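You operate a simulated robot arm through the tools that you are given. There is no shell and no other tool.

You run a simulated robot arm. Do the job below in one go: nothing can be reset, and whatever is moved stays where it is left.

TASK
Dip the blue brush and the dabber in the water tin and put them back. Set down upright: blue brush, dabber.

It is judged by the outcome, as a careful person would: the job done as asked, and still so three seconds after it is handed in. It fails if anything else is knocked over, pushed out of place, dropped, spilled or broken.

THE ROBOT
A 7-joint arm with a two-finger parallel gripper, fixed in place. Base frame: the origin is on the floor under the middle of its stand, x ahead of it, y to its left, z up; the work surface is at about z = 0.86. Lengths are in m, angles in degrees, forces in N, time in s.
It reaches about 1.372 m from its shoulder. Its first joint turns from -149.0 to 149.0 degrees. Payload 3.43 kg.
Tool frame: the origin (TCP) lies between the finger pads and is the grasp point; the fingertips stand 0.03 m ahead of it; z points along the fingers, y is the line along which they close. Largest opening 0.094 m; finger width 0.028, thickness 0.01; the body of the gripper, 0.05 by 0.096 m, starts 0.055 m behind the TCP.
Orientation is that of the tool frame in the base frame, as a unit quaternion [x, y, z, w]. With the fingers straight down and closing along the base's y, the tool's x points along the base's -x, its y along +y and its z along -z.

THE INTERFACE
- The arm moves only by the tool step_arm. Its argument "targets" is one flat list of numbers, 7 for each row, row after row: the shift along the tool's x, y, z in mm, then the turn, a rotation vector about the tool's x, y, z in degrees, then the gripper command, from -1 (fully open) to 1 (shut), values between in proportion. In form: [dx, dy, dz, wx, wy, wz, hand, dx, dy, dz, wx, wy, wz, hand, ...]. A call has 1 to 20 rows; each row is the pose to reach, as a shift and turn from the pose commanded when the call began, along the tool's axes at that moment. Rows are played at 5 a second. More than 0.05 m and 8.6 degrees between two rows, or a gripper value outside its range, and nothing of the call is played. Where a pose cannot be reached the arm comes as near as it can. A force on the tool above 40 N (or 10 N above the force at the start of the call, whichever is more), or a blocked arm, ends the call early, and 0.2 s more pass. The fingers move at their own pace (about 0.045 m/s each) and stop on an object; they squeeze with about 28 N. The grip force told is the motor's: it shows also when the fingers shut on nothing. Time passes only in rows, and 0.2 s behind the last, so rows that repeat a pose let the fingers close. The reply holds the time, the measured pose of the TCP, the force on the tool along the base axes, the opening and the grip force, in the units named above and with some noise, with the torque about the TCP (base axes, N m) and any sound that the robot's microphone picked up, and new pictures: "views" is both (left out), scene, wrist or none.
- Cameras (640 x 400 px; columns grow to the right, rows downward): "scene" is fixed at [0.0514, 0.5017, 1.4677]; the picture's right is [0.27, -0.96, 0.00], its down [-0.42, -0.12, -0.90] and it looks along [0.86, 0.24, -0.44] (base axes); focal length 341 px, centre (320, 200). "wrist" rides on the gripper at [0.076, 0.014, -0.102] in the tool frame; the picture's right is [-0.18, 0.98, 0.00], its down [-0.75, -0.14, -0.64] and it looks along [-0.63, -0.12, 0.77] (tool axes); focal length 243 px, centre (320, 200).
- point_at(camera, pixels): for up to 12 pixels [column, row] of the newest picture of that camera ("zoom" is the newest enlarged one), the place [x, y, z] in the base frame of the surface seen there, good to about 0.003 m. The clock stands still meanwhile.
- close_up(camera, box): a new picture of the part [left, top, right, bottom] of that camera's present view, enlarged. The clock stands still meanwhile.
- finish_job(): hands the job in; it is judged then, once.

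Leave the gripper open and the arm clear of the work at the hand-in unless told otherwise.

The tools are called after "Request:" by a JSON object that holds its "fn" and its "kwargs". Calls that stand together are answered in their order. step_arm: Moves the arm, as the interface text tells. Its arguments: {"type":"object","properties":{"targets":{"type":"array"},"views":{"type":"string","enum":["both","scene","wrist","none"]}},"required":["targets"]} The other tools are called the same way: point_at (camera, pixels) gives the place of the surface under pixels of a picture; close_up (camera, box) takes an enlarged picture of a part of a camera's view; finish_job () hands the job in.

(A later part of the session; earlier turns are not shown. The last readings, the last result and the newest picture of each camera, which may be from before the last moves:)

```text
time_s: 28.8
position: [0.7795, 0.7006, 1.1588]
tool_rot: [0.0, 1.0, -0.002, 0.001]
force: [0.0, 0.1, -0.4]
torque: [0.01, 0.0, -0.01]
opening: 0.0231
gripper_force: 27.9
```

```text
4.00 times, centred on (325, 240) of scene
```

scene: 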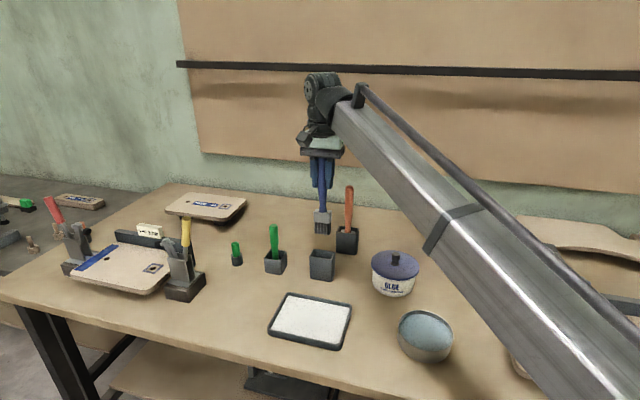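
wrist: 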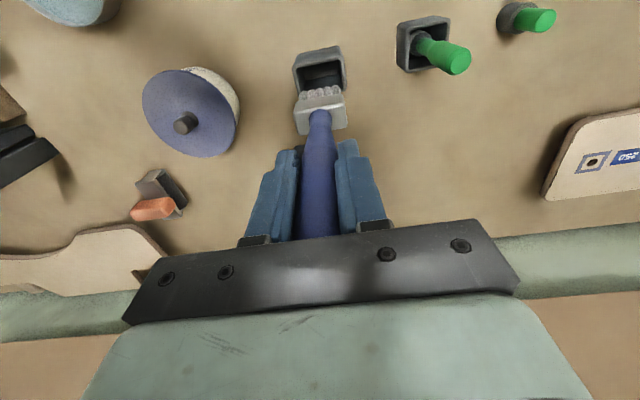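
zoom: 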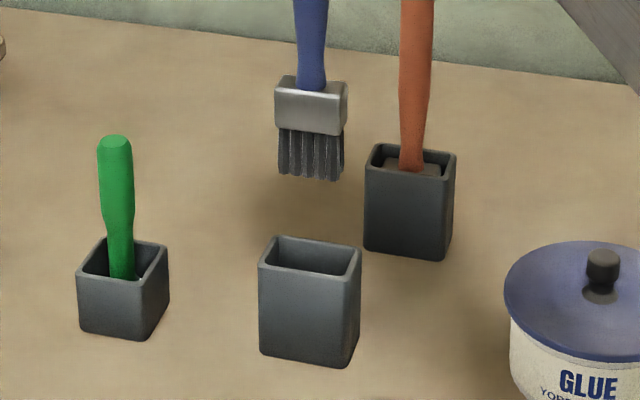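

The brush hangs above its holder and is still aligned with it. I measure ferrule, tips and the holder's inner rim to verify alignment before lowering.

Request:
{"fn": "point_at", "kwargs": {"camera": "zoom", "pixels": [[276, 115], [346, 118], [310, 115], [285, 172], [335, 178], [310, 176], [265, 268], [352, 282], [358, 255], [274, 240], [312, 238], [308, 275]]}}

Request:
{"fn": "point_at", "kwargs": {"camera": "wrist", "pixels": [[301, 108], [338, 100], [299, 122], [345, 118], [302, 98], [332, 92], [294, 71], [340, 60], [301, 87], [344, 87], [310, 58], [321, 113]]}}

```text
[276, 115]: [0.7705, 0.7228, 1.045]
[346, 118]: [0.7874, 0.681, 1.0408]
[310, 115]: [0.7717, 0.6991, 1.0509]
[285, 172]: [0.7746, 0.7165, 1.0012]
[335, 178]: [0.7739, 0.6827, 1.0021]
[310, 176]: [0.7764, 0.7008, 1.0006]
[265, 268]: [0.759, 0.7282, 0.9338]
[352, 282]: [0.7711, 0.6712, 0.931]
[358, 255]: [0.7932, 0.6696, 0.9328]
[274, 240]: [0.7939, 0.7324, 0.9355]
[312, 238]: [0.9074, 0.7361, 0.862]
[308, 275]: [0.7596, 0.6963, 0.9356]
```

```text
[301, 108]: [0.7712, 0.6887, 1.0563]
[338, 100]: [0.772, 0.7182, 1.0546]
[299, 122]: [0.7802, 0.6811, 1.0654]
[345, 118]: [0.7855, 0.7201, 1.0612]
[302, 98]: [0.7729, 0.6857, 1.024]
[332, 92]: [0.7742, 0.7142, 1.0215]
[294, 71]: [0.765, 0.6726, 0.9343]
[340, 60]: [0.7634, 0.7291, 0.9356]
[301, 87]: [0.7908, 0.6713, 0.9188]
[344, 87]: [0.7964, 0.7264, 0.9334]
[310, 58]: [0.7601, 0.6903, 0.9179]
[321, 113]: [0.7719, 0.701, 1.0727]
```

I check the ferrule's thickness by reading its top's back edge in the wrist view near (303,131) and (344,123), plus the holder's inner walls.

Request:
{"fn": "point_at", "kwargs": {"camera": "wrist", "pixels": [[303, 131], [302, 133], [344, 124], [345, 126], [300, 110], [339, 104], [297, 72], [338, 62], [303, 91], [341, 82], [342, 85], [320, 60]]}}

Request:
{"fn": "close_up", "kwargs": {"camera": "wrist", "box": [285, 35, 355, 140]}}

```text
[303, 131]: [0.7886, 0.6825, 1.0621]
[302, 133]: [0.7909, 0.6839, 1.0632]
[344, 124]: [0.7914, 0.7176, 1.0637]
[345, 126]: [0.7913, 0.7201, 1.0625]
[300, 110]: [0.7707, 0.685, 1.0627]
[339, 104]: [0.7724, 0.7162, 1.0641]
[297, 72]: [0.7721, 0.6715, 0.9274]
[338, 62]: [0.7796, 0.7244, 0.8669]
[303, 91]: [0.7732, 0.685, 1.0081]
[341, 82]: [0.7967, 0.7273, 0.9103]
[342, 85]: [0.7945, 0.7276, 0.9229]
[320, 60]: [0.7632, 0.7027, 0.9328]
```

```text
3.81 times, centred on (320, 88) of wrist
```

zoom: 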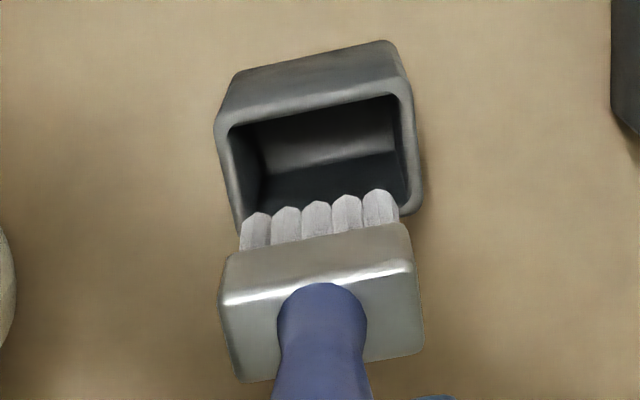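

Ferrule spans x 0.771–0.792, y 0.681–0.722; holder inner about x 0.764–0.793, y 0.674–0.728. I nudge 1.5 mm toward the robot for equal clearance and lower 131 mm to TCP z≈1.028 (tips about 2 mm above the holder's floor).

Request:
{"fn": "step_arm", "kwargs": {"targets": [1.5, 0, 10, 0, 0, 0, 1, 1.5, 0, 22, 0, 0, 0, 1, 1.5, 0, 34, 0, 0, 0, 1, 1.5, 0, 46, 0, 0, 0, 1, 1.5, 0, 56, 0, 0, 0, 1, 1.5, 0, 64, 0, 0, 0, 1, 1.5, 0, 72, 0, 0, 0, 1, 1.5, 0, 80, 0, 0, 0, 1, 1.5, 0, 88, 0, 0, 0, 1, 1.5, 0, 95, 0, 0, 0, 1, 1.5, 0, 101, 0, 0, 0, 1, 1.5, 0, 106, 0, 0, 0, 1, 1.5, 0, 111, 0, 0, 0, 1, 1.5, 0, 116, 0, 0, 0, 1, 1.5, 0, 121, 0, 0, 0, 1, 1.5, 0, 126, 0, 0, 0, 1, 1.5, 0, 129, 0, 0, 0, 1, 1.5, 0, 131, 0, 0, 0, 1, 1.5, 0, 131, 0, 0, 0, 1], "views": "both"}}

Request:
{"fn": "close_up", "kwargs": {"camera": "scene", "box": [280, 190, 370, 290]}}

Request:
{"fn": "close_up", "kwargs": {"camera": "wrist", "box": [270, 50, 380, 150]}}

```text
time_s: 32.8
position: [0.7767, 0.7013, 1.0286]
tool_rot: [0.0, 1.0, -0.002, 0.0]
force: [0.2, 0.1, 0.0]
torque: [-0.02, 0.0, 0.0]
opening: 0.023
gripper_force: 28.0
```

scene: 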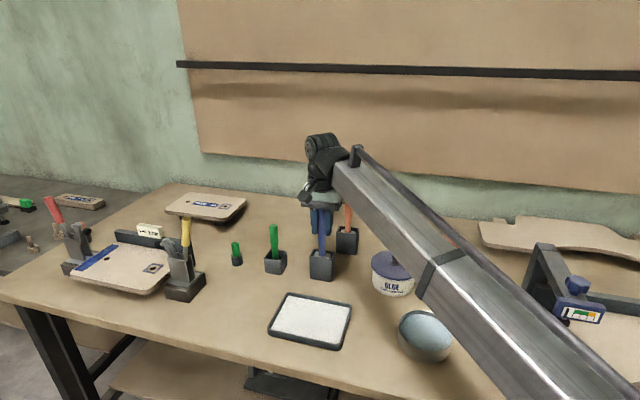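
wrist: 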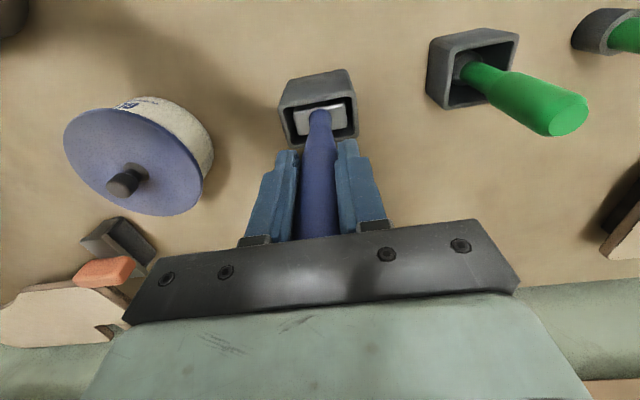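

```text
4.00 times, centred on (325, 240) of scene
```

zoom: 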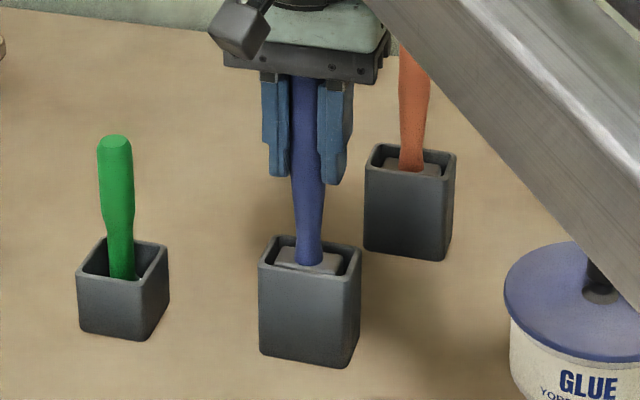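

```text
4.00 times, centred on (325, 100) of wrist
```

zoom: 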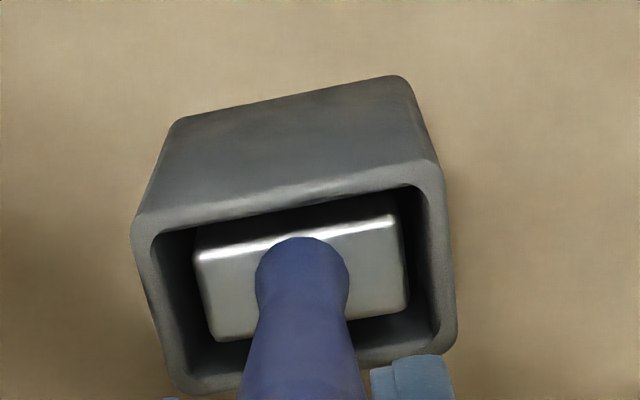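

The ferrule is inside with clearance on all sides and no contact force. I lower 2.5 mm more gently and read the force.

Request:
{"fn": "step_arm", "kwargs": {"targets": [0, 0, 1, 0, 0, 0, 1, 0, 0, 2, 0, 0, 0, 1, 0, 0, 2.5, 0, 0, 0, 1, 0, 0, 2.5, 0, 0, 0, 1], "views": "none"}}

```text
time_s: 33.8
position: [0.779, 0.7008, 1.0254]
tool_rot: [0.0, 1.0, -0.002, 0.0]
force: [-0.5, -0.1, -1.3]
torque: [-0.02, -0.01, -0.02]
opening: 0.0228
gripper_force: 28.4
```

No contact yet (−1.3 N is noise). I lower another 2 mm in small steps.

Request:
{"fn": "step_arm", "kwargs": {"targets": [0, 0, 0.7, 0, 0, 0, 1, 0, 0, 1.4, 0, 0, 0, 1, 0, 0, 2, 0, 0, 0, 1, 0, 0, 2, 0, 0, 0, 1], "views": "none"}}

```text
time_s: 34.8
position: [0.7784, 0.7018, 1.0231]
tool_rot: [0.001, 1.0, -0.002, 0.0]
force: [0.6, 0.8, -0.5]
torque: [0.07, -0.03, 0.0]
opening: 0.0231
gripper_force: 28.4
```

Still no contact. I look at the ferrule top's height to judge the remaining gap.

Request:
{"fn": "close_up", "kwargs": {"camera": "wrist", "box": [270, 50, 380, 150]}}

Request:
{"fn": "point_at", "kwargs": {"camera": "wrist", "pixels": [[303, 113], [310, 113], [338, 107], [340, 115], [303, 125], [338, 120], [290, 105], [350, 120]]}}

```text
4.00 times, centred on (325, 100) of wrist
```

zoom: 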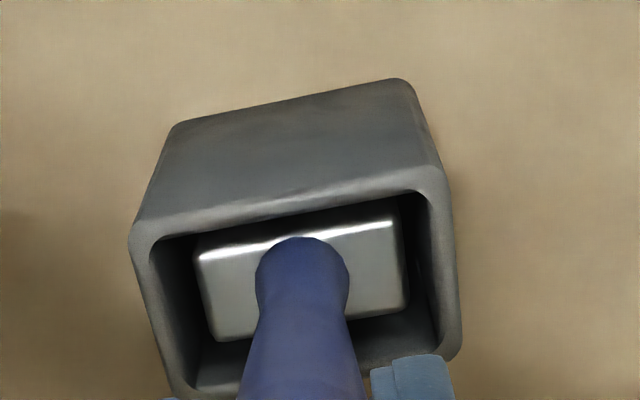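

```text
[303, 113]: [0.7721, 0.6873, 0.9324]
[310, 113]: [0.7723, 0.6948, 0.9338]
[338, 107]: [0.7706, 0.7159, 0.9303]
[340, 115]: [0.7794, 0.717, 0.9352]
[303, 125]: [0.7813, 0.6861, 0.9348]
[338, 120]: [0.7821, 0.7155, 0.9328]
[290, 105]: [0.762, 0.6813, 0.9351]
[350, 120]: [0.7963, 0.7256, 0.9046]
```

Ferrule top reads ≈0.933 against 0.929 originally, so perhaps up to 4 mm remain. I lower 2 mm more in small steps.

Request:
{"fn": "step_arm", "kwargs": {"targets": [0, 0, 0.7, 0, 0, 0, 1, 0, 0, 1.4, 0, 0, 0, 1, 0, 0, 2, 0, 0, 0, 1, 0, 0, 2, 0, 0, 0, 1], "views": "none"}}

```text
time_s: 35.8
position: [0.7777, 0.7005, 1.0235]
tool_rot: [0.0, 1.0, -0.001, 0.0]
force: [0.3, -0.2, 15.1]
torque: [0.16, 0.09, 0.02]
opening: 0.0232
gripper_force: 28.3
```

Contact: 15 N up. I ease up 1.2 mm to relieve the press and read again.

Request:
{"fn": "step_arm", "kwargs": {"targets": [0, 0, -0.6, 0, 0, 0, 1, 0, 0, -1.2, 0, 0, 0, 1, 0, 0, -1.2, 0, 0, 0, 1], "views": "none"}}

```text
time_s: 36.6
position: [0.778, 0.7003, 1.0227]
tool_rot: [0.0, 1.0, -0.002, 0.0]
force: [0.4, -0.7, 7.8]
torque: [0.03, -0.05, -0.01]
opening: 0.0231
gripper_force: 28.4
```

I ease up 0.7 mm more to leave only light contact, then open the fingers partway slowly.

Request:
{"fn": "step_arm", "kwargs": {"targets": [0, 0, -0.7, 0, 0, 0, 1, 0, 0, -0.7, 0, 0, 0, 1, 0, 0, -0.7, 0, 0, 0, 0.48, 0, 0, -0.7, 0, 0, 0, 0.45, 0, 0, -0.7, 0, 0, 0, 0.4, 0, 0, -0.7, 0, 0, 0, 0.3, 0, 0, -0.7, 0, 0, 0, 0.3], "views": "both"}}

Request:
{"fn": "close_up", "kwargs": {"camera": "scene", "box": [280, 180, 370, 290]}}

Request:
{"fn": "close_up", "kwargs": {"camera": "wrist", "box": [240, 50, 400, 250]}}

```text
time_s: 38.2
position: [0.7776, 0.701, 1.0238]
tool_rot: [0.0, 1.0, -0.001, 0.0]
force: [0.8, -0.2, 0.5]
torque: [-0.03, 0.02, 0.01]
opening: 0.0329
gripper_force: 0.1
```

scene: 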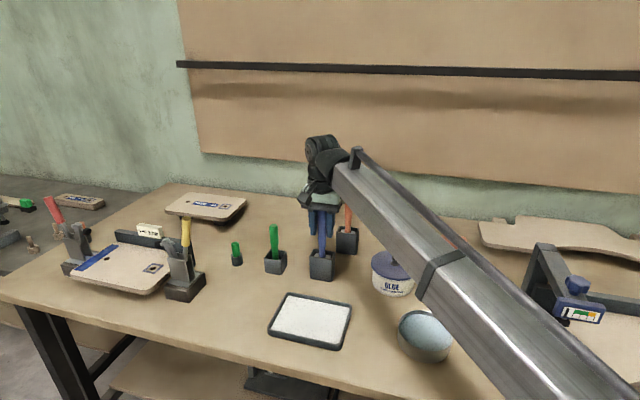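
wrist: 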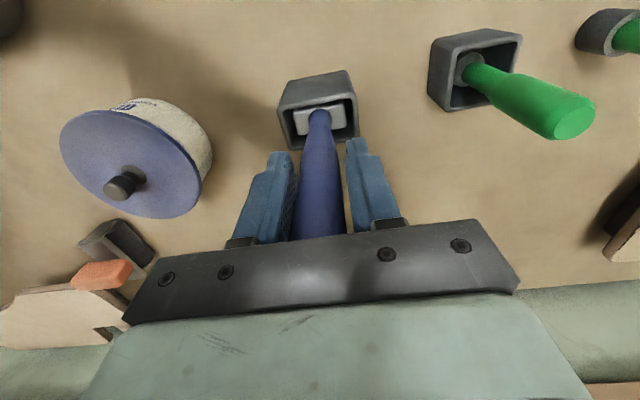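

```text
3.64 times, centred on (325, 235) of scene
```

zoom: 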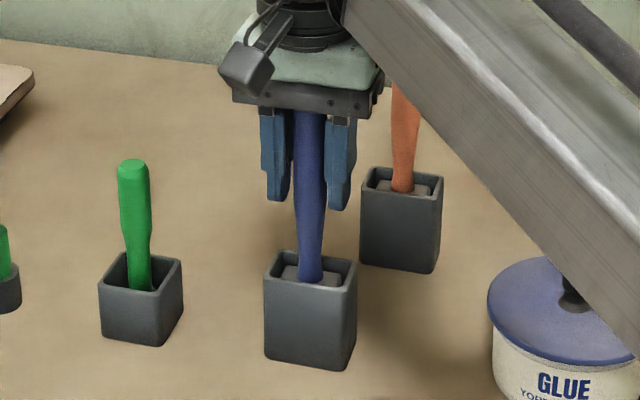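

```text
2.00 times, centred on (320, 150) of wrist
```

zoom: 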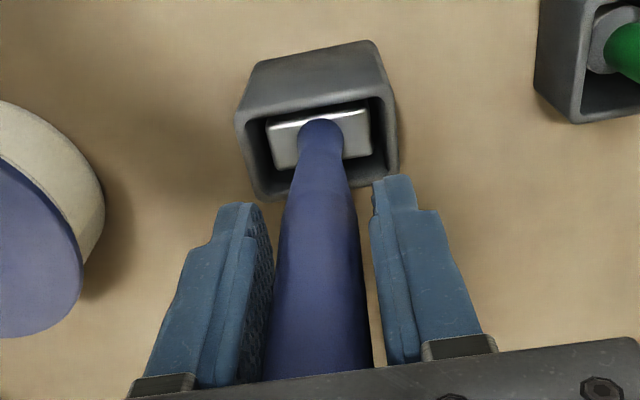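

The brush stands free and upright in its holder. I open fully and rise straight up about 180 mm.

Request:
{"fn": "step_arm", "kwargs": {"targets": [0, 0, 0, 0, 0, 0, 0.0, 0, 0, 0, 0, 0, 0, -0.5, 0, 0, 0, 0, 0, 0, -1, 0, 0, 0, 0, 0, 0, -1, 0, 0, -8, 0, 0, 0, -1, 0, 0, -20, 0, 0, 0, -1, 0, 0, -35, 0, 0, 0, -1, 0, 0, -50, 0, 0, 0, -1, 0, 0, -65, 0, 0, 0, -1, 0, 0, -80, 0, 0, 0, -1, 0, 0, -95, 0, 0, 0, -1, 0, 0, -110, 0, 0, 0, -1, 0, 0, -125, 0, 0, 0, -1, 0, 0, -140, 0, 0, 0, -1, 0, 0, -155, 0, 0, 0, -1, 0, 0, -170, 0, 0, 0, -1, 0, 0, -180, 0, 0, 0, -1], "views": "both"}}

Request:
{"fn": "close_up", "kwargs": {"camera": "scene", "box": [280, 190, 370, 290]}}

Request:
{"fn": "close_up", "kwargs": {"camera": "wrist", "box": [260, 20, 400, 140]}}

```text
time_s: 41.8
position: [0.7772, 0.7024, 1.204]
tool_rot: [0.0, 1.0, -0.001, 0.0]
force: [0.1, 0.7, -0.4]
torque: [-0.04, -0.04, 0.0]
opening: 0.0943
gripper_force: 0.1
```

scene: 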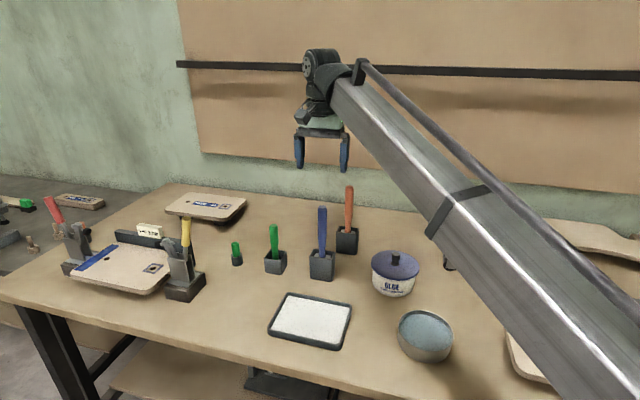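
wrist: 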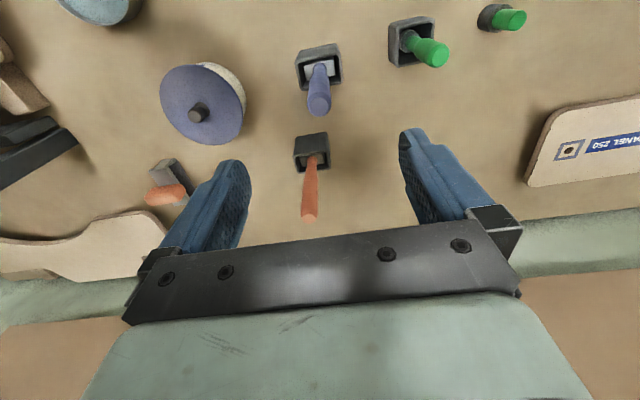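

```text
4.00 times, centred on (325, 240) of scene
```

zoom: 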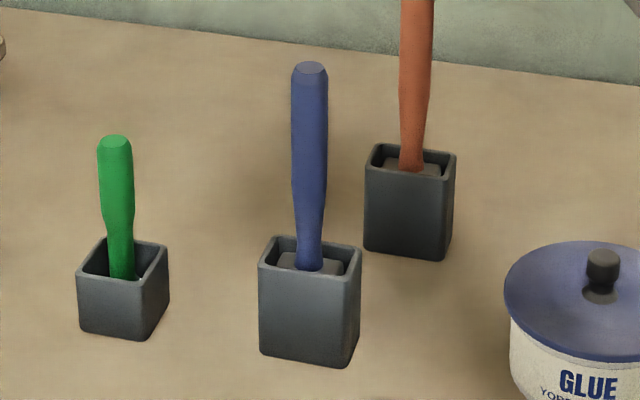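

```text
3.33 times, centred on (330, 80) of wrist
```

zoom: 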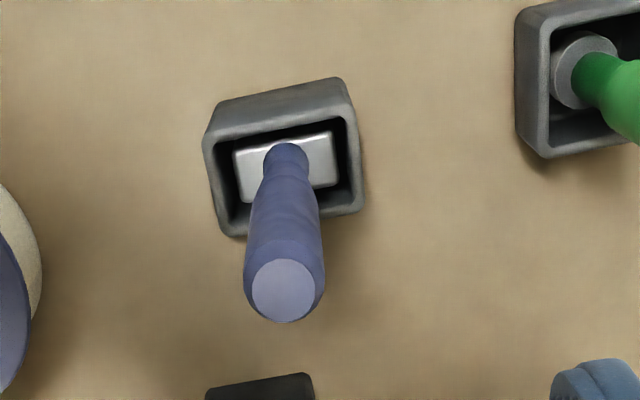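

The blue brush is back upright. Next, the dabber: I measure what is around it — the yellow-handled clamp at (186,225), its base (195,285), the panel at (235,205), the fence and shim — to be sure of hand clearance.

Request:
{"fn": "point_at", "kwargs": {"camera": "scene", "pixels": [[186, 220], [187, 245], [203, 285], [183, 270], [175, 245], [204, 275], [237, 215], [205, 220], [150, 232], [237, 243], [237, 262], [244, 262]]}}

Request:
{"fn": "close_up", "kwargs": {"camera": "scene", "box": [222, 232, 254, 272]}}

```text
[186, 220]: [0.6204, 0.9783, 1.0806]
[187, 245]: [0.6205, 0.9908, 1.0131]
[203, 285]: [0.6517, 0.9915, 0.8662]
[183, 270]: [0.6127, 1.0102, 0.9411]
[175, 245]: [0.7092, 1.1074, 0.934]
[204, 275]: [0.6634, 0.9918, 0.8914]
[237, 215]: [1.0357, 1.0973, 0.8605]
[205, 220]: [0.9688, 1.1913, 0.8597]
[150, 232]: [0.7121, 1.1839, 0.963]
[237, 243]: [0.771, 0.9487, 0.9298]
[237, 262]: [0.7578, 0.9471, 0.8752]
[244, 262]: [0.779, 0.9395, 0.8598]
```

```text
10.00 times, centred on (238, 252) of scene
```

zoom: 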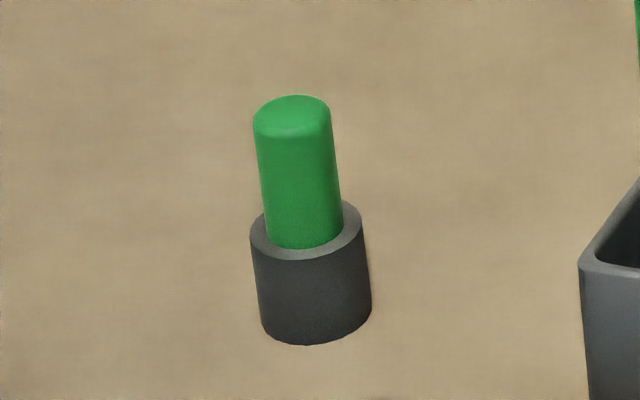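

The yellow clamp handle stands at (0.620, 0.98), about 1.08 high, near where the wrist camera would be over the dabber. So I turn the hand −40° about its axis (camera then faces the robot, between clamp and green brush) while moving over the dabber (0.7695, 0.954) at z≈1.10, fingers narrowed to about 61 mm.

Request:
{"fn": "step_arm", "kwargs": {"targets": [0, 20, 2, 0, 0, -3, -0.8, 1, 42, 6, 0, 0, -6, -0.6, 2, 64, 12, 0, 0, -9, -0.3, 2, 86, 20, 0, 0, -12, -0.3, 3, 108, 30, 0, 0, -15, -0.3, 4, 130, 40, 0, 0, -18, -0.3, 5, 152, 50, 0, 0, -22, -0.3, 6, 174, 60, 0, 0, -26, -0.3, 7, 196, 70, 0, 0, -30, -0.3, 8, 218, 80, 0, 0, -34, -0.3, 8, 238, 92, 0, 0, -37, -0.3, 8, 253, 104, 0, 0, -40, -0.3, 8, 253, 104, 0, 0, -40, -0.3], "views": "both"}}

```text
time_s: 44.6
position: [0.7329, 0.908, 1.0849]
tool_rot: [-0.342, 0.94, 0.0, 0.0]
force: [0.2, 0.5, 0.1]
torque: [-0.01, 0.01, -0.02]
opening: 0.061
gripper_force: 0.1
out of reach, approached as far as the arm can: row 8, 9, 10, 11, 12, 13
```

scene: 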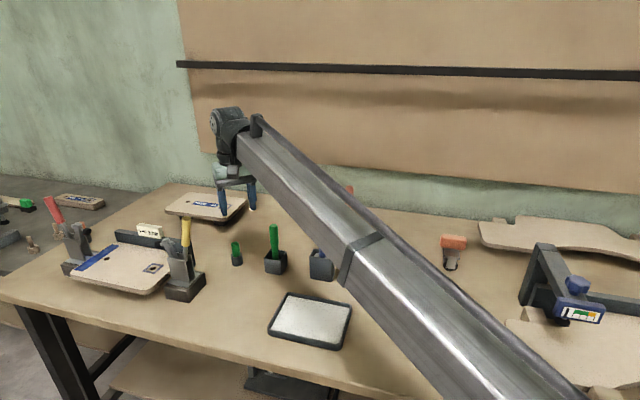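
wrist: 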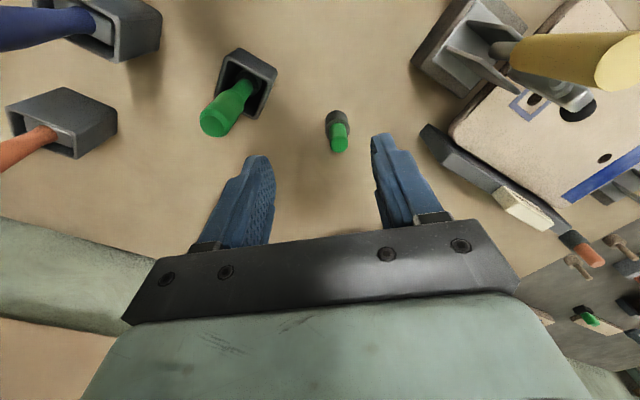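

The arm cannot reach that far out with the hand vertical at this height: it stopped at (0.733, 0.908, 1.085). Reach may be better lower down, so I lower 55 mm (fingertips to 1.0, well above the dabber at 0.93) and then try moving outward toward the dabber.

Request:
{"fn": "step_arm", "kwargs": {"targets": [0, 0, 14, 0, 0, 0, -0.3, 0, 0, 28, 0, 0, 0, -0.3, 0, 0, 42, 0, 0, 0, -0.3, 0, 0, 55, 0, 0, 0, -0.3, -10, 2, 55, 0, 0, 0, -0.3, -20, 4, 55, 0, 0, 0, -0.3, -30, 6, 55, 0, 0, 0, -0.3, -40, 8, 55, 0, 0, 0, -0.3, -50, 10, 55, 0, 0, 0, -0.3, -57, 12, 55, 0, 0, 0, -0.3], "views": "both"}}

```text
time_s: 46.8
position: [0.7447, 0.9162, 1.0226]
tool_rot: [-0.342, 0.94, -0.002, 0.0]
force: [0.1, 0.3, 0.3]
torque: [0.02, -0.02, 0.0]
opening: 0.0612
gripper_force: 0.1
out of reach, approached as far as the arm can: row 6, 7, 8, 9, 10
```

scene: 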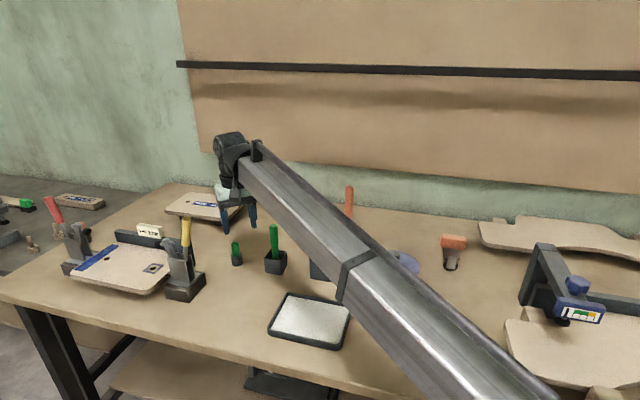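
wrist: 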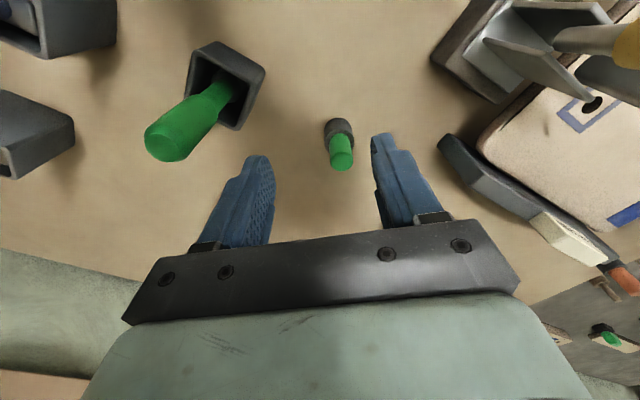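

With the hand vertical the reach ends at about 1.18–1.20 m, while the dabber is at 1.226 m. Leaning the hand outward (fingers pointing away, turn −20° about tool y, the closing axis) gains the reach and still lets the pads grip the upright handle squarely. I tilt in place first.

Request:
{"fn": "step_arm", "kwargs": {"targets": [0, 0, 0, 0, -4, 0, -0.3, 0, 0, 0, 0, -8, 0, -0.3, 0, 0, 0, 0, -12, 0, -0.3, 0, 0, 0, 0, -16, 0, -0.3, 0, 0, 0, 0, -20, 0, -0.3, 0, 0, 0, 0, -20, 0, -0.3], "views": "both"}}

```text
time_s: 48.2
position: [0.7458, 0.9164, 1.0236]
tool_rot: [-0.337, 0.926, 0.058, 0.163]
force: [-0.4, -0.7, 0.1]
torque: [0.0, 0.01, -0.03]
opening: 0.061
gripper_force: 0.1
```

scene: 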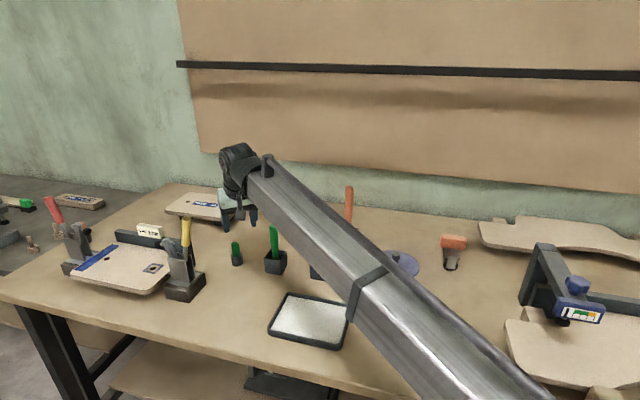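
wrist: 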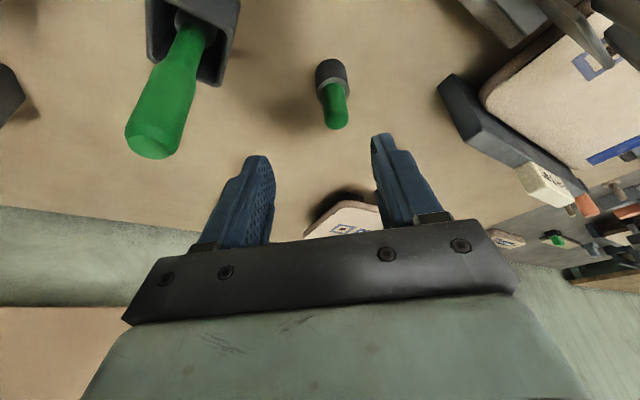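

The tilted pose was reached at (0.746, 0.916, 1.024). The dabber is at (333,95) in the wrist view; I measure it again closely.

Request:
{"fn": "close_up", "kwargs": {"camera": "wrist", "box": [290, 45, 380, 145]}}

Request:
{"fn": "point_at", "kwargs": {"camera": "wrist", "pixels": [[337, 121], [327, 117], [347, 115], [330, 100], [342, 95], [336, 110], [320, 90], [347, 80], [331, 68], [318, 78], [345, 72], [331, 88]]}}

```text
4.00 times, centred on (335, 95) of wrist
```

zoom: 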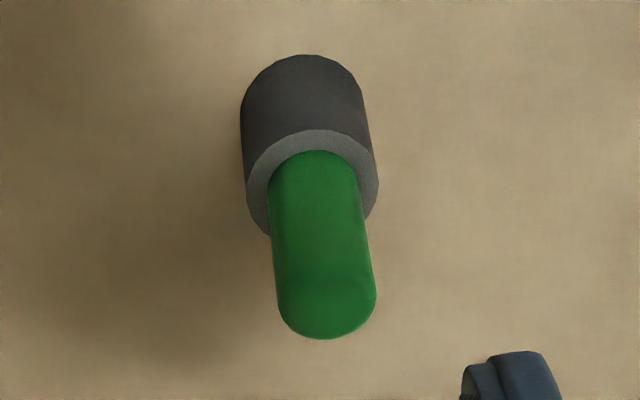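

```text
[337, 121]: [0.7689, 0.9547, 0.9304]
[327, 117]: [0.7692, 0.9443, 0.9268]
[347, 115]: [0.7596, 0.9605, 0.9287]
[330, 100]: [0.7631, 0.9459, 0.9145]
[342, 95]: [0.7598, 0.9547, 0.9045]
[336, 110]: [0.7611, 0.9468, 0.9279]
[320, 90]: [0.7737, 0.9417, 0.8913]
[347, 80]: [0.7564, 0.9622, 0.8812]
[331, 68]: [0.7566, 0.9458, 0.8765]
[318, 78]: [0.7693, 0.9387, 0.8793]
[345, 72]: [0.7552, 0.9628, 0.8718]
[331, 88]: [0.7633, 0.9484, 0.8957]
```

Dabber axis ≈(0.768, 0.9535). I move to directly above it, TCP z≈0.985 (fingertips above its top by about 2 cm).

Request:
{"fn": "step_arm", "kwargs": {"targets": [-6, 4, 10, 0, 0, 0, -0.3, -12, 8, 20, 0, 0, 0, -0.3, -18, 11, 33, 0, 0, 0, -0.3, -25.3, 14.2, 42, 0, 0, 0, -0.3, -25.3, 14.2, 50.3, 0, 0, 0, -0.3, -25.3, 14.2, 50.3, 0, 0, 0, -0.3], "views": "both"}}

Request:
{"fn": "close_up", "kwargs": {"camera": "scene", "box": [170, 140, 330, 300]}}

Request:
{"fn": "close_up", "kwargs": {"camera": "wrist", "box": [240, 60, 440, 240]}}

```text
time_s: 49.6
position: [0.7674, 0.9525, 0.9865]
tool_rot: [-0.336, 0.926, 0.058, 0.162]
force: [-0.8, -0.6, 0.0]
torque: [0.02, -0.02, 0.03]
opening: 0.061
gripper_force: 0.0
```

scene: 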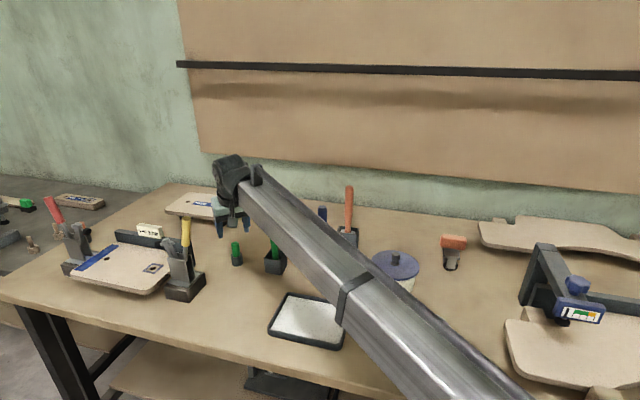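
wrist: 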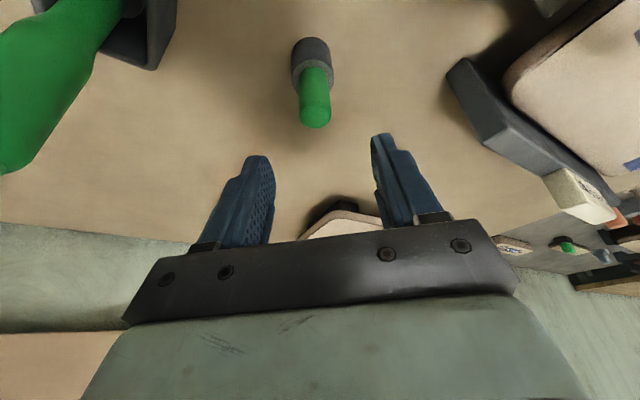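

```text
2.50 times, centred on (250, 220) of scene
```

zoom: 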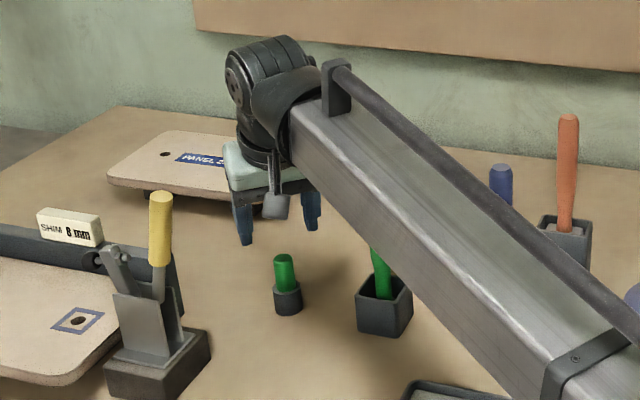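

```text
2.22 times, centred on (340, 150) of wrist
```

zoom: 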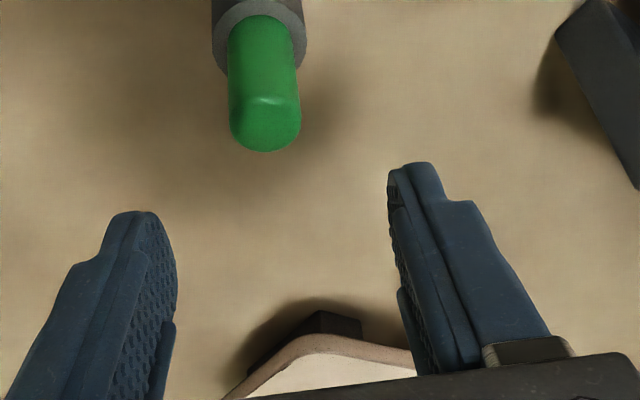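

The hand is over the dabber. Before going lower I check how close the boom is to the green brush: I measure points along the boom's lower-left edge and side in this zoom's scene pixels, plus the hand camera's box.

Request:
{"fn": "point_at", "kwargs": {"camera": "scene", "pixels": [[243, 205], [255, 218], [268, 232], [280, 243], [300, 262], [250, 195], [265, 190], [285, 215], [300, 220], [240, 222], [257, 180], [275, 262]]}}

Request:
{"fn": "close_up", "kwargs": {"camera": "scene", "box": [210, 150, 300, 280]}}

```text
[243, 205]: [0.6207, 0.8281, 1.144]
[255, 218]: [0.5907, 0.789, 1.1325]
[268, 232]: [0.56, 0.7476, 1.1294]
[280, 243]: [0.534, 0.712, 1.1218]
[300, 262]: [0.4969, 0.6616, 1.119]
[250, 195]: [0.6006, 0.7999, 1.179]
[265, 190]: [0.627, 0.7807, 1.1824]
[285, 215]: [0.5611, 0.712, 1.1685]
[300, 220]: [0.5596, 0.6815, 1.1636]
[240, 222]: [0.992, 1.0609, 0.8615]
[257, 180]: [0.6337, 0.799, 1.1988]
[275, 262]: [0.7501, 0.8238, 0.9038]
```

```text
3.08 times, centred on (255, 215) of scene
```

zoom: 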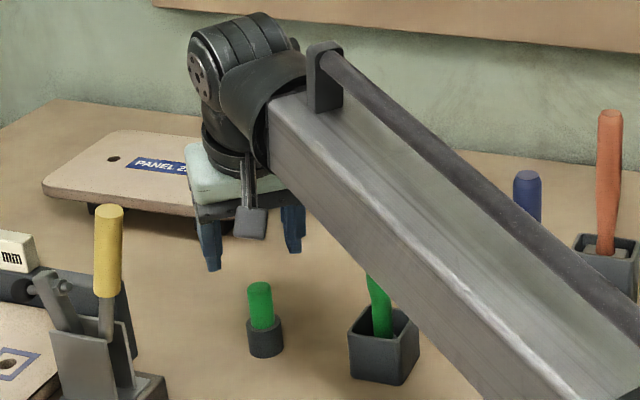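

The boom's underside is at about 1.14 there, well over the green brush (1.003). I go straight down 62 mm to TCP z≈0.924.

Request:
{"fn": "step_arm", "kwargs": {"targets": [2.7, 0.7, 7.5, 0, 0, 0, -0.3, 5.5, 0.7, 15, 0, 0, 0, -0.3, 8.2, 0.7, 22.5, 0, 0, 0, -0.3, 10.9, 0.7, 30, 0, 0, 0, -0.3, 13.6, 0.7, 37.5, 0, 0, 0, -0.3, 16.4, 0.7, 45, 0, 0, 0, -0.3, 19, 0.7, 52.5, 0, 0, 0, -0.3, 21.1, 0.7, 58.4, 0, 0, 0, -0.3, 21.1, 0.7, 58.4, 0, 0, 0, -0.3], "views": "both"}}

Request:
{"fn": "close_up", "kwargs": {"camera": "scene", "box": [190, 150, 300, 290]}}

Request:
{"fn": "close_up", "kwargs": {"camera": "wrist", "box": [220, 60, 440, 250]}}

```text
time_s: 51.6
position: [0.7675, 0.9519, 0.9239]
tool_rot: [-0.336, 0.926, 0.058, 0.162]
force: [-0.7, 0.3, 0.6]
torque: [-0.03, 0.02, 0.0]
opening: 0.061
gripper_force: 0.0
```

scene: 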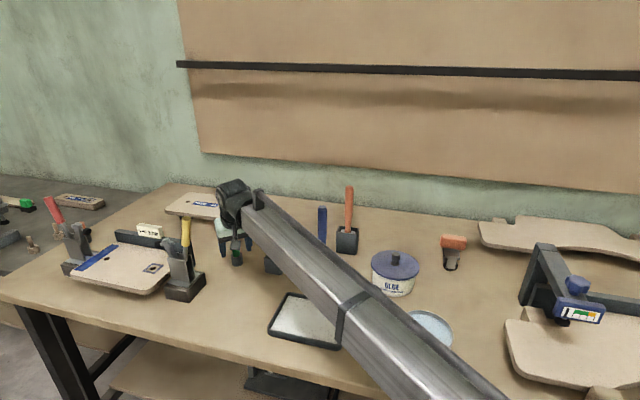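
wrist: 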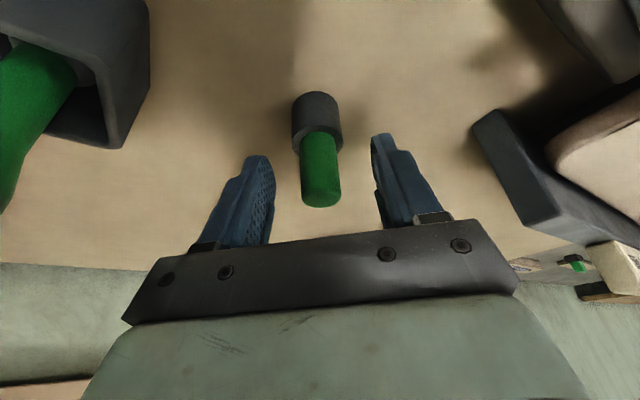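

```text
2.86 times, centred on (245, 220) of scene
```

zoom: 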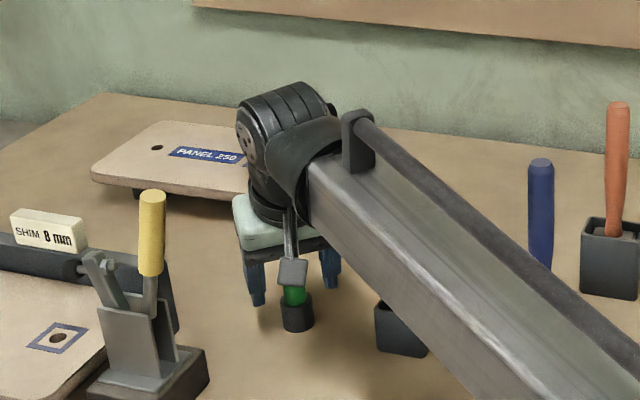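

```text
2.11 times, centred on (330, 155) of wrist
```

zoom: 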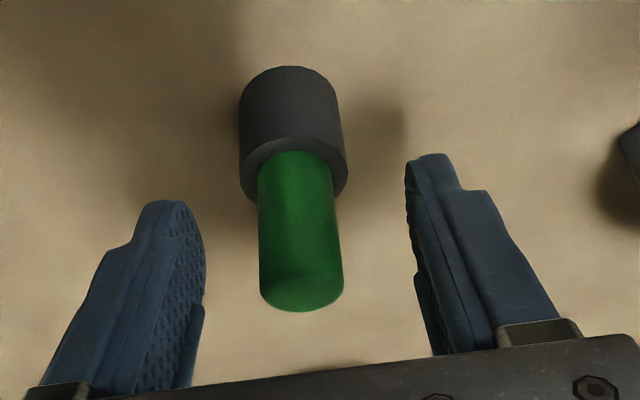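

The handle stands between the fingers. I check its centring once more by reading its left/right edges and the two finger pads.

Request:
{"fn": "point_at", "kwargs": {"camera": "zoom", "pixels": [[300, 300], [262, 270], [340, 270], [300, 240], [262, 200], [328, 195], [200, 250], [412, 220], [245, 130], [338, 130], [290, 100], [300, 150]]}}

```text
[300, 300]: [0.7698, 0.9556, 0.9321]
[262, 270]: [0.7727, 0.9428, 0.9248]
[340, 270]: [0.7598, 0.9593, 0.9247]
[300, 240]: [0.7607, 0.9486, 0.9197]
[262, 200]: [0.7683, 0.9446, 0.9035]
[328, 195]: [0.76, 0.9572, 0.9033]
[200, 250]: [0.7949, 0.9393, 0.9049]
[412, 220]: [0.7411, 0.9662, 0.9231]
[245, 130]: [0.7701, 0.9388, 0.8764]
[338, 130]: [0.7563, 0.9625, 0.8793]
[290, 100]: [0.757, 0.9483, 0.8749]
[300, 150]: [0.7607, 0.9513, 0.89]
```

The handle is centred within 1 mm. I close the fingers: first near the handle, then fully.

Request:
{"fn": "step_arm", "kwargs": {"targets": [0, 0, 0, 0, 0, 0, 0.1, 0, 0, 0, 0, 0, 0, 0.3, 0, 0, 0, 0, 0, 0, 0.45, 0, 0, 0, 0, 0, 0, 0.55, 0, 0, 0, 0, 0, 0, 0.65, 0, 0, 0, 0, 0, 0, 0.8, 0, 0, 0, 0, 0, 0, 1, 0, 0, 0, 0, 0, 0, 1, 0, 0, 0, 0, 0, 0, 1], "views": "wrist"}}

Request:
{"fn": "close_up", "kwargs": {"camera": "wrist", "box": [220, 60, 440, 250]}}

```text
time_s: 53.6
position: [0.7667, 0.9519, 0.9246]
tool_rot: [-0.337, 0.925, 0.058, 0.163]
force: [2.9, 1.3, 1.9]
torque: [0.03, -0.06, -0.02]
opening: 0.0202
gripper_force: 28.0
```

wrist: 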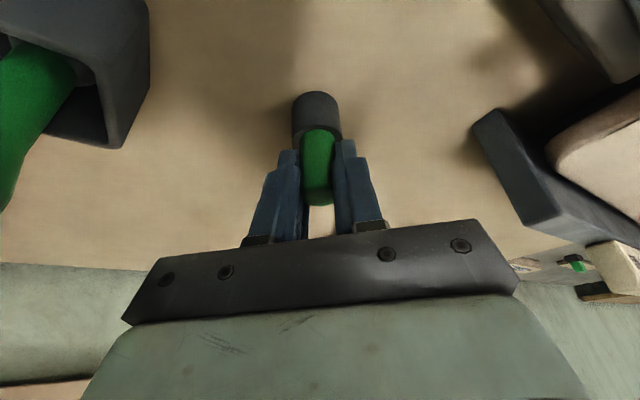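

```text
2.11 times, centred on (330, 155) of wrist
```

zoom: 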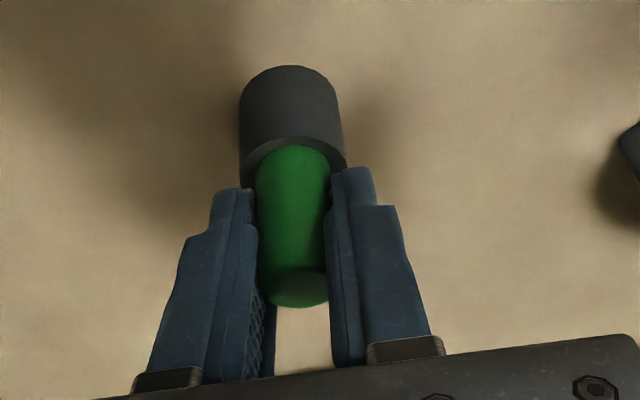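

The dabber is gripped at 20.2 mm. I lift straight up 62 mm, slowly.

Request:
{"fn": "step_arm", "kwargs": {"targets": [-0.7, 0, -1.9, 0, 0, 0, 1, -1.7, 0, -4.7, 0, 0, 0, 1, -3.4, 0, -9.4, 0, 0, 0, 1, -6.1, 0, -17, 0, 0, 0, 1, -9.2, 0, -25.4, 0, 0, 0, 1, -12.3, 0, -34, 0, 0, 0, 1, -15.3, 0, -42.4, 0, 0, 0, 1, -18.4, 0, -50.9, 0, 0, 0, 1, -21.1, 0, -58.4, 0, 0, 0, 1, -21.1, 0, -58.4, 0, 0, 0, 1], "views": "both"}}

Request:
{"fn": "close_up", "kwargs": {"camera": "scene", "box": [190, 150, 300, 290]}}

Request:
{"fn": "close_up", "kwargs": {"camera": "wrist", "box": [220, 60, 440, 250]}}

```text
time_s: 55.8
position: [0.7673, 0.9537, 0.9879]
tool_rot: [-0.337, 0.926, 0.058, 0.162]
force: [0.3, -0.6, -1.2]
torque: [-0.04, -0.02, -0.01]
opening: 0.0203
gripper_force: 27.6
```

scene: 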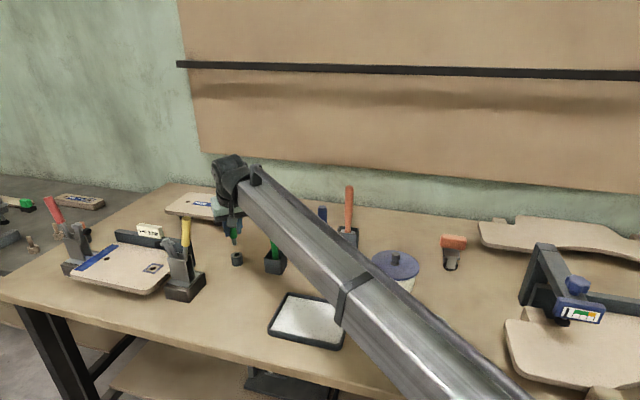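
wrist: 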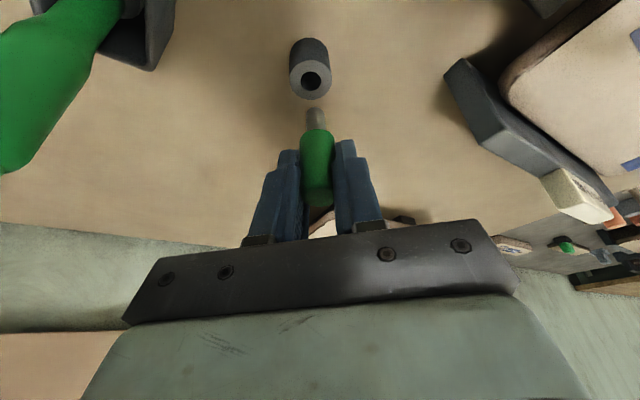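

```text
2.86 times, centred on (245, 220) of scene
```

zoom: 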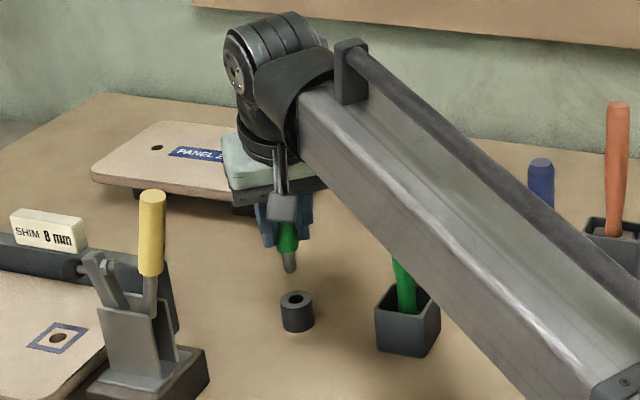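

```text
2.11 times, centred on (330, 155) of wrist
```

zoom: 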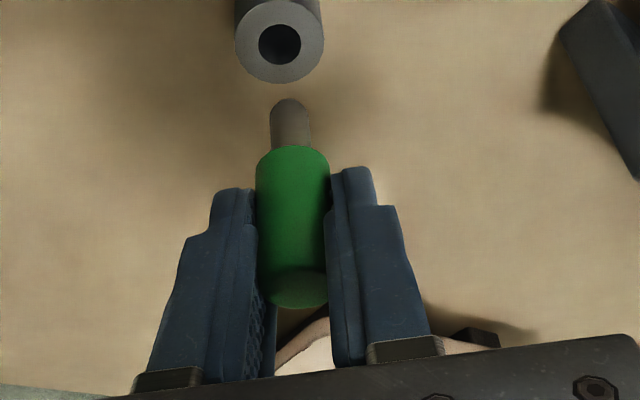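

Surprise: the dark ring is a holder with a hole; the item in hand is a short green handle with a grey rounded tip. Before carrying it on, I want to be sure which green item is the dabber, so I look closely at this tip and at the head inside the green box.

Request:
{"fn": "close_up", "kwargs": {"camera": "wrist", "box": [285, 90, 345, 150]}}

Request:
{"fn": "close_up", "kwargs": {"camera": "wrist", "box": [0, 0, 190, 180]}}

Request:
{"fn": "close_up", "kwargs": {"camera": "scene", "box": [220, 210, 260, 270]}}

```text
6.67 times, centred on (315, 120) of wrist
```

zoom: 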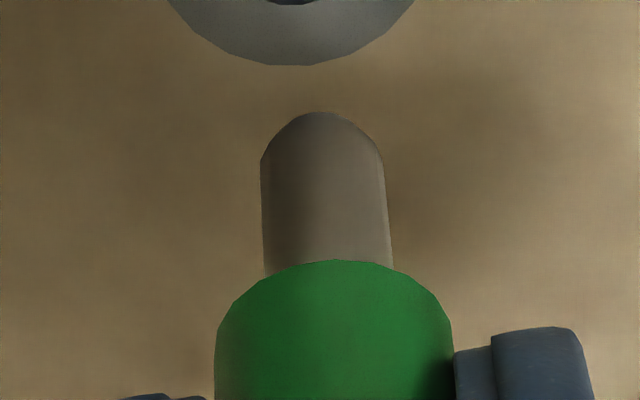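

```text
2.22 times, centred on (95, 90) of wrist
```

zoom: 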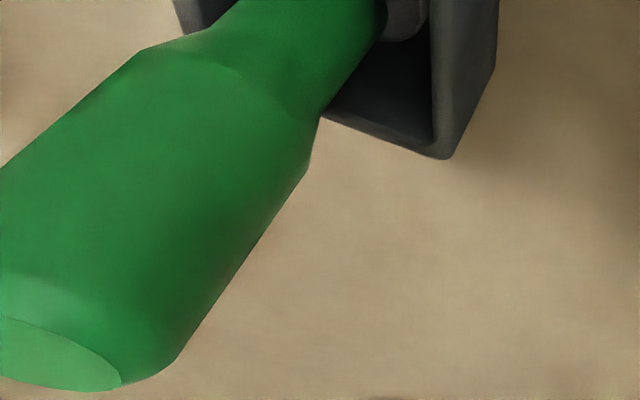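

```text
6.67 times, centred on (240, 240) of scene
```

zoom: 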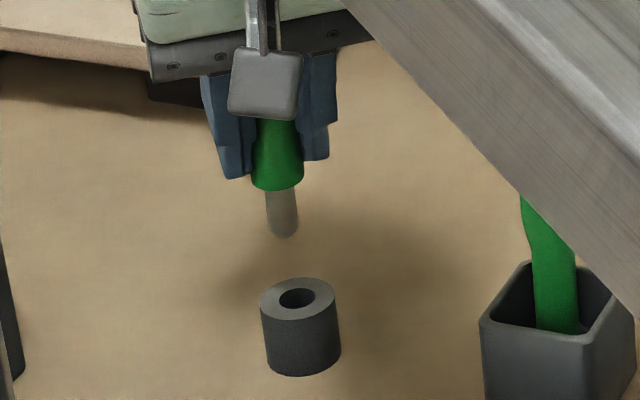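

The tip in hand is thin like a pin, and the pieces on the bench have holes, so this may be a locating pin, while the tall green item in the square box has a wide round head and the same handle style as the brushes. I need a better look: I move up and in, straightening the hand, to see into the green box from above with the wrist camera, keeping this item held.

Request:
{"fn": "step_arm", "kwargs": {"targets": [3, -1, -14, 0, 2, 0, 1, 7, -3, -28, 0, 5, 0, 1, 11, -5, -42, 0, 8, 0, 1, 15, -8, -56, 0, 11, 0, 1, 19, -10, -70, 0, 14, 0, 1, 22, -12, -84, 0, 17, 0, 1, 24.3, -13.4, -96, 0, 20, 0, 1, 24.3, -13.4, -96, 0, 20, 0, 1], "views": "both"}}

Request:
{"fn": "close_up", "kwargs": {"camera": "wrist", "box": [180, 20, 300, 140]}}

Request:
{"fn": "close_up", "kwargs": {"camera": "wrist", "box": [270, 80, 370, 170]}}

```text
time_s: 57.6
position: [0.7329, 0.9075, 1.069]
tool_rot: [-0.342, 0.94, -0.002, -0.001]
force: [-0.5, -0.3, -0.2]
torque: [-0.02, -0.01, -0.02]
opening: 0.0205
gripper_force: 27.7
```

scene: 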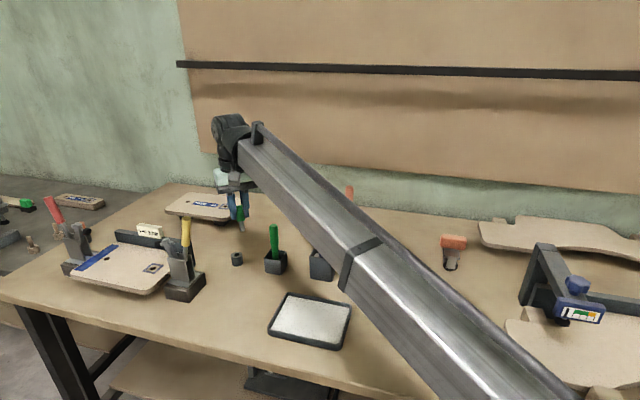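
wrist: 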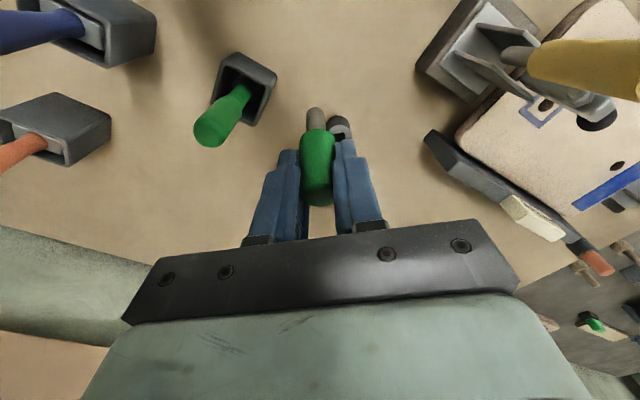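

```text
3.33 times, centred on (240, 80) of wrist
```

zoom: 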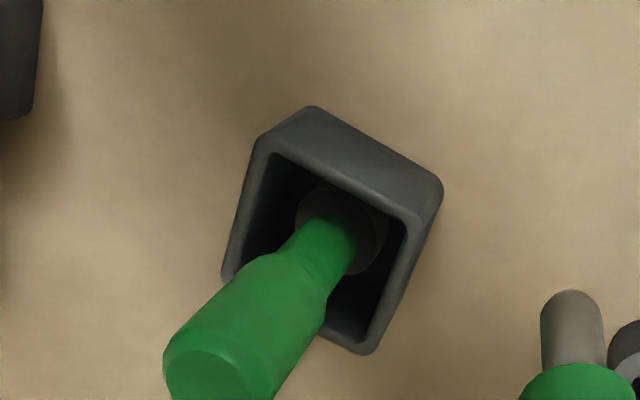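

```text
4.44 times, centred on (320, 125) of wrist
```

zoom: 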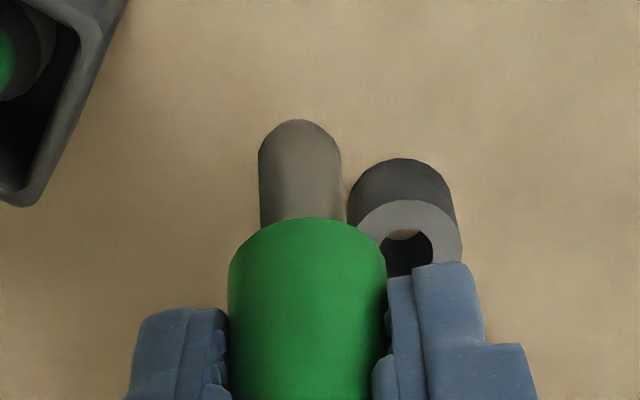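

I look at the round head in the green box at greater enlargement and read its height and width.

Request:
{"fn": "close_up", "kwargs": {"camera": "wrist", "box": [215, 45, 280, 110]}}

Request:
{"fn": "point_at", "kwargs": {"camera": "wrist", "pixels": [[237, 79], [256, 95], [232, 85], [247, 98], [257, 85], [254, 78], [262, 75], [222, 70], [270, 80], [315, 112], [310, 118], [322, 118]]}}

```text
6.15 times, centred on (248, 78) of wrist
```

zoom: 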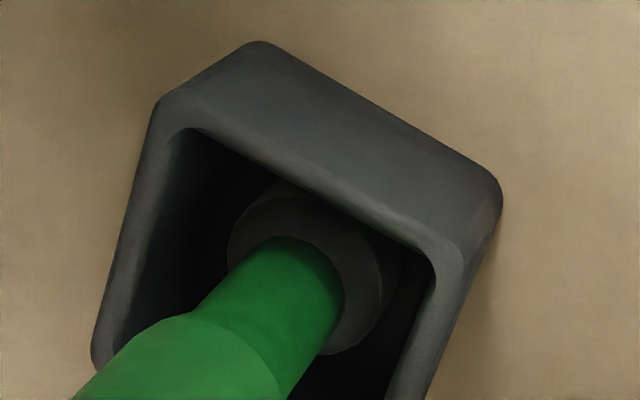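

```text
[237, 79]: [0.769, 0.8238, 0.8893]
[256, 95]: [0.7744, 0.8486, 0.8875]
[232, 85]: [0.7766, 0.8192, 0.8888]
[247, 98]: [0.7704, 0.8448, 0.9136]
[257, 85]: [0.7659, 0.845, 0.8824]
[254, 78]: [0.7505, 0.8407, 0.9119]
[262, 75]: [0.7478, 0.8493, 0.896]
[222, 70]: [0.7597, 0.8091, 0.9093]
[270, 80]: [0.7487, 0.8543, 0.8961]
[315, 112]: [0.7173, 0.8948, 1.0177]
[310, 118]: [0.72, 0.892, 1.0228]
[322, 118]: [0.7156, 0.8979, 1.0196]
```

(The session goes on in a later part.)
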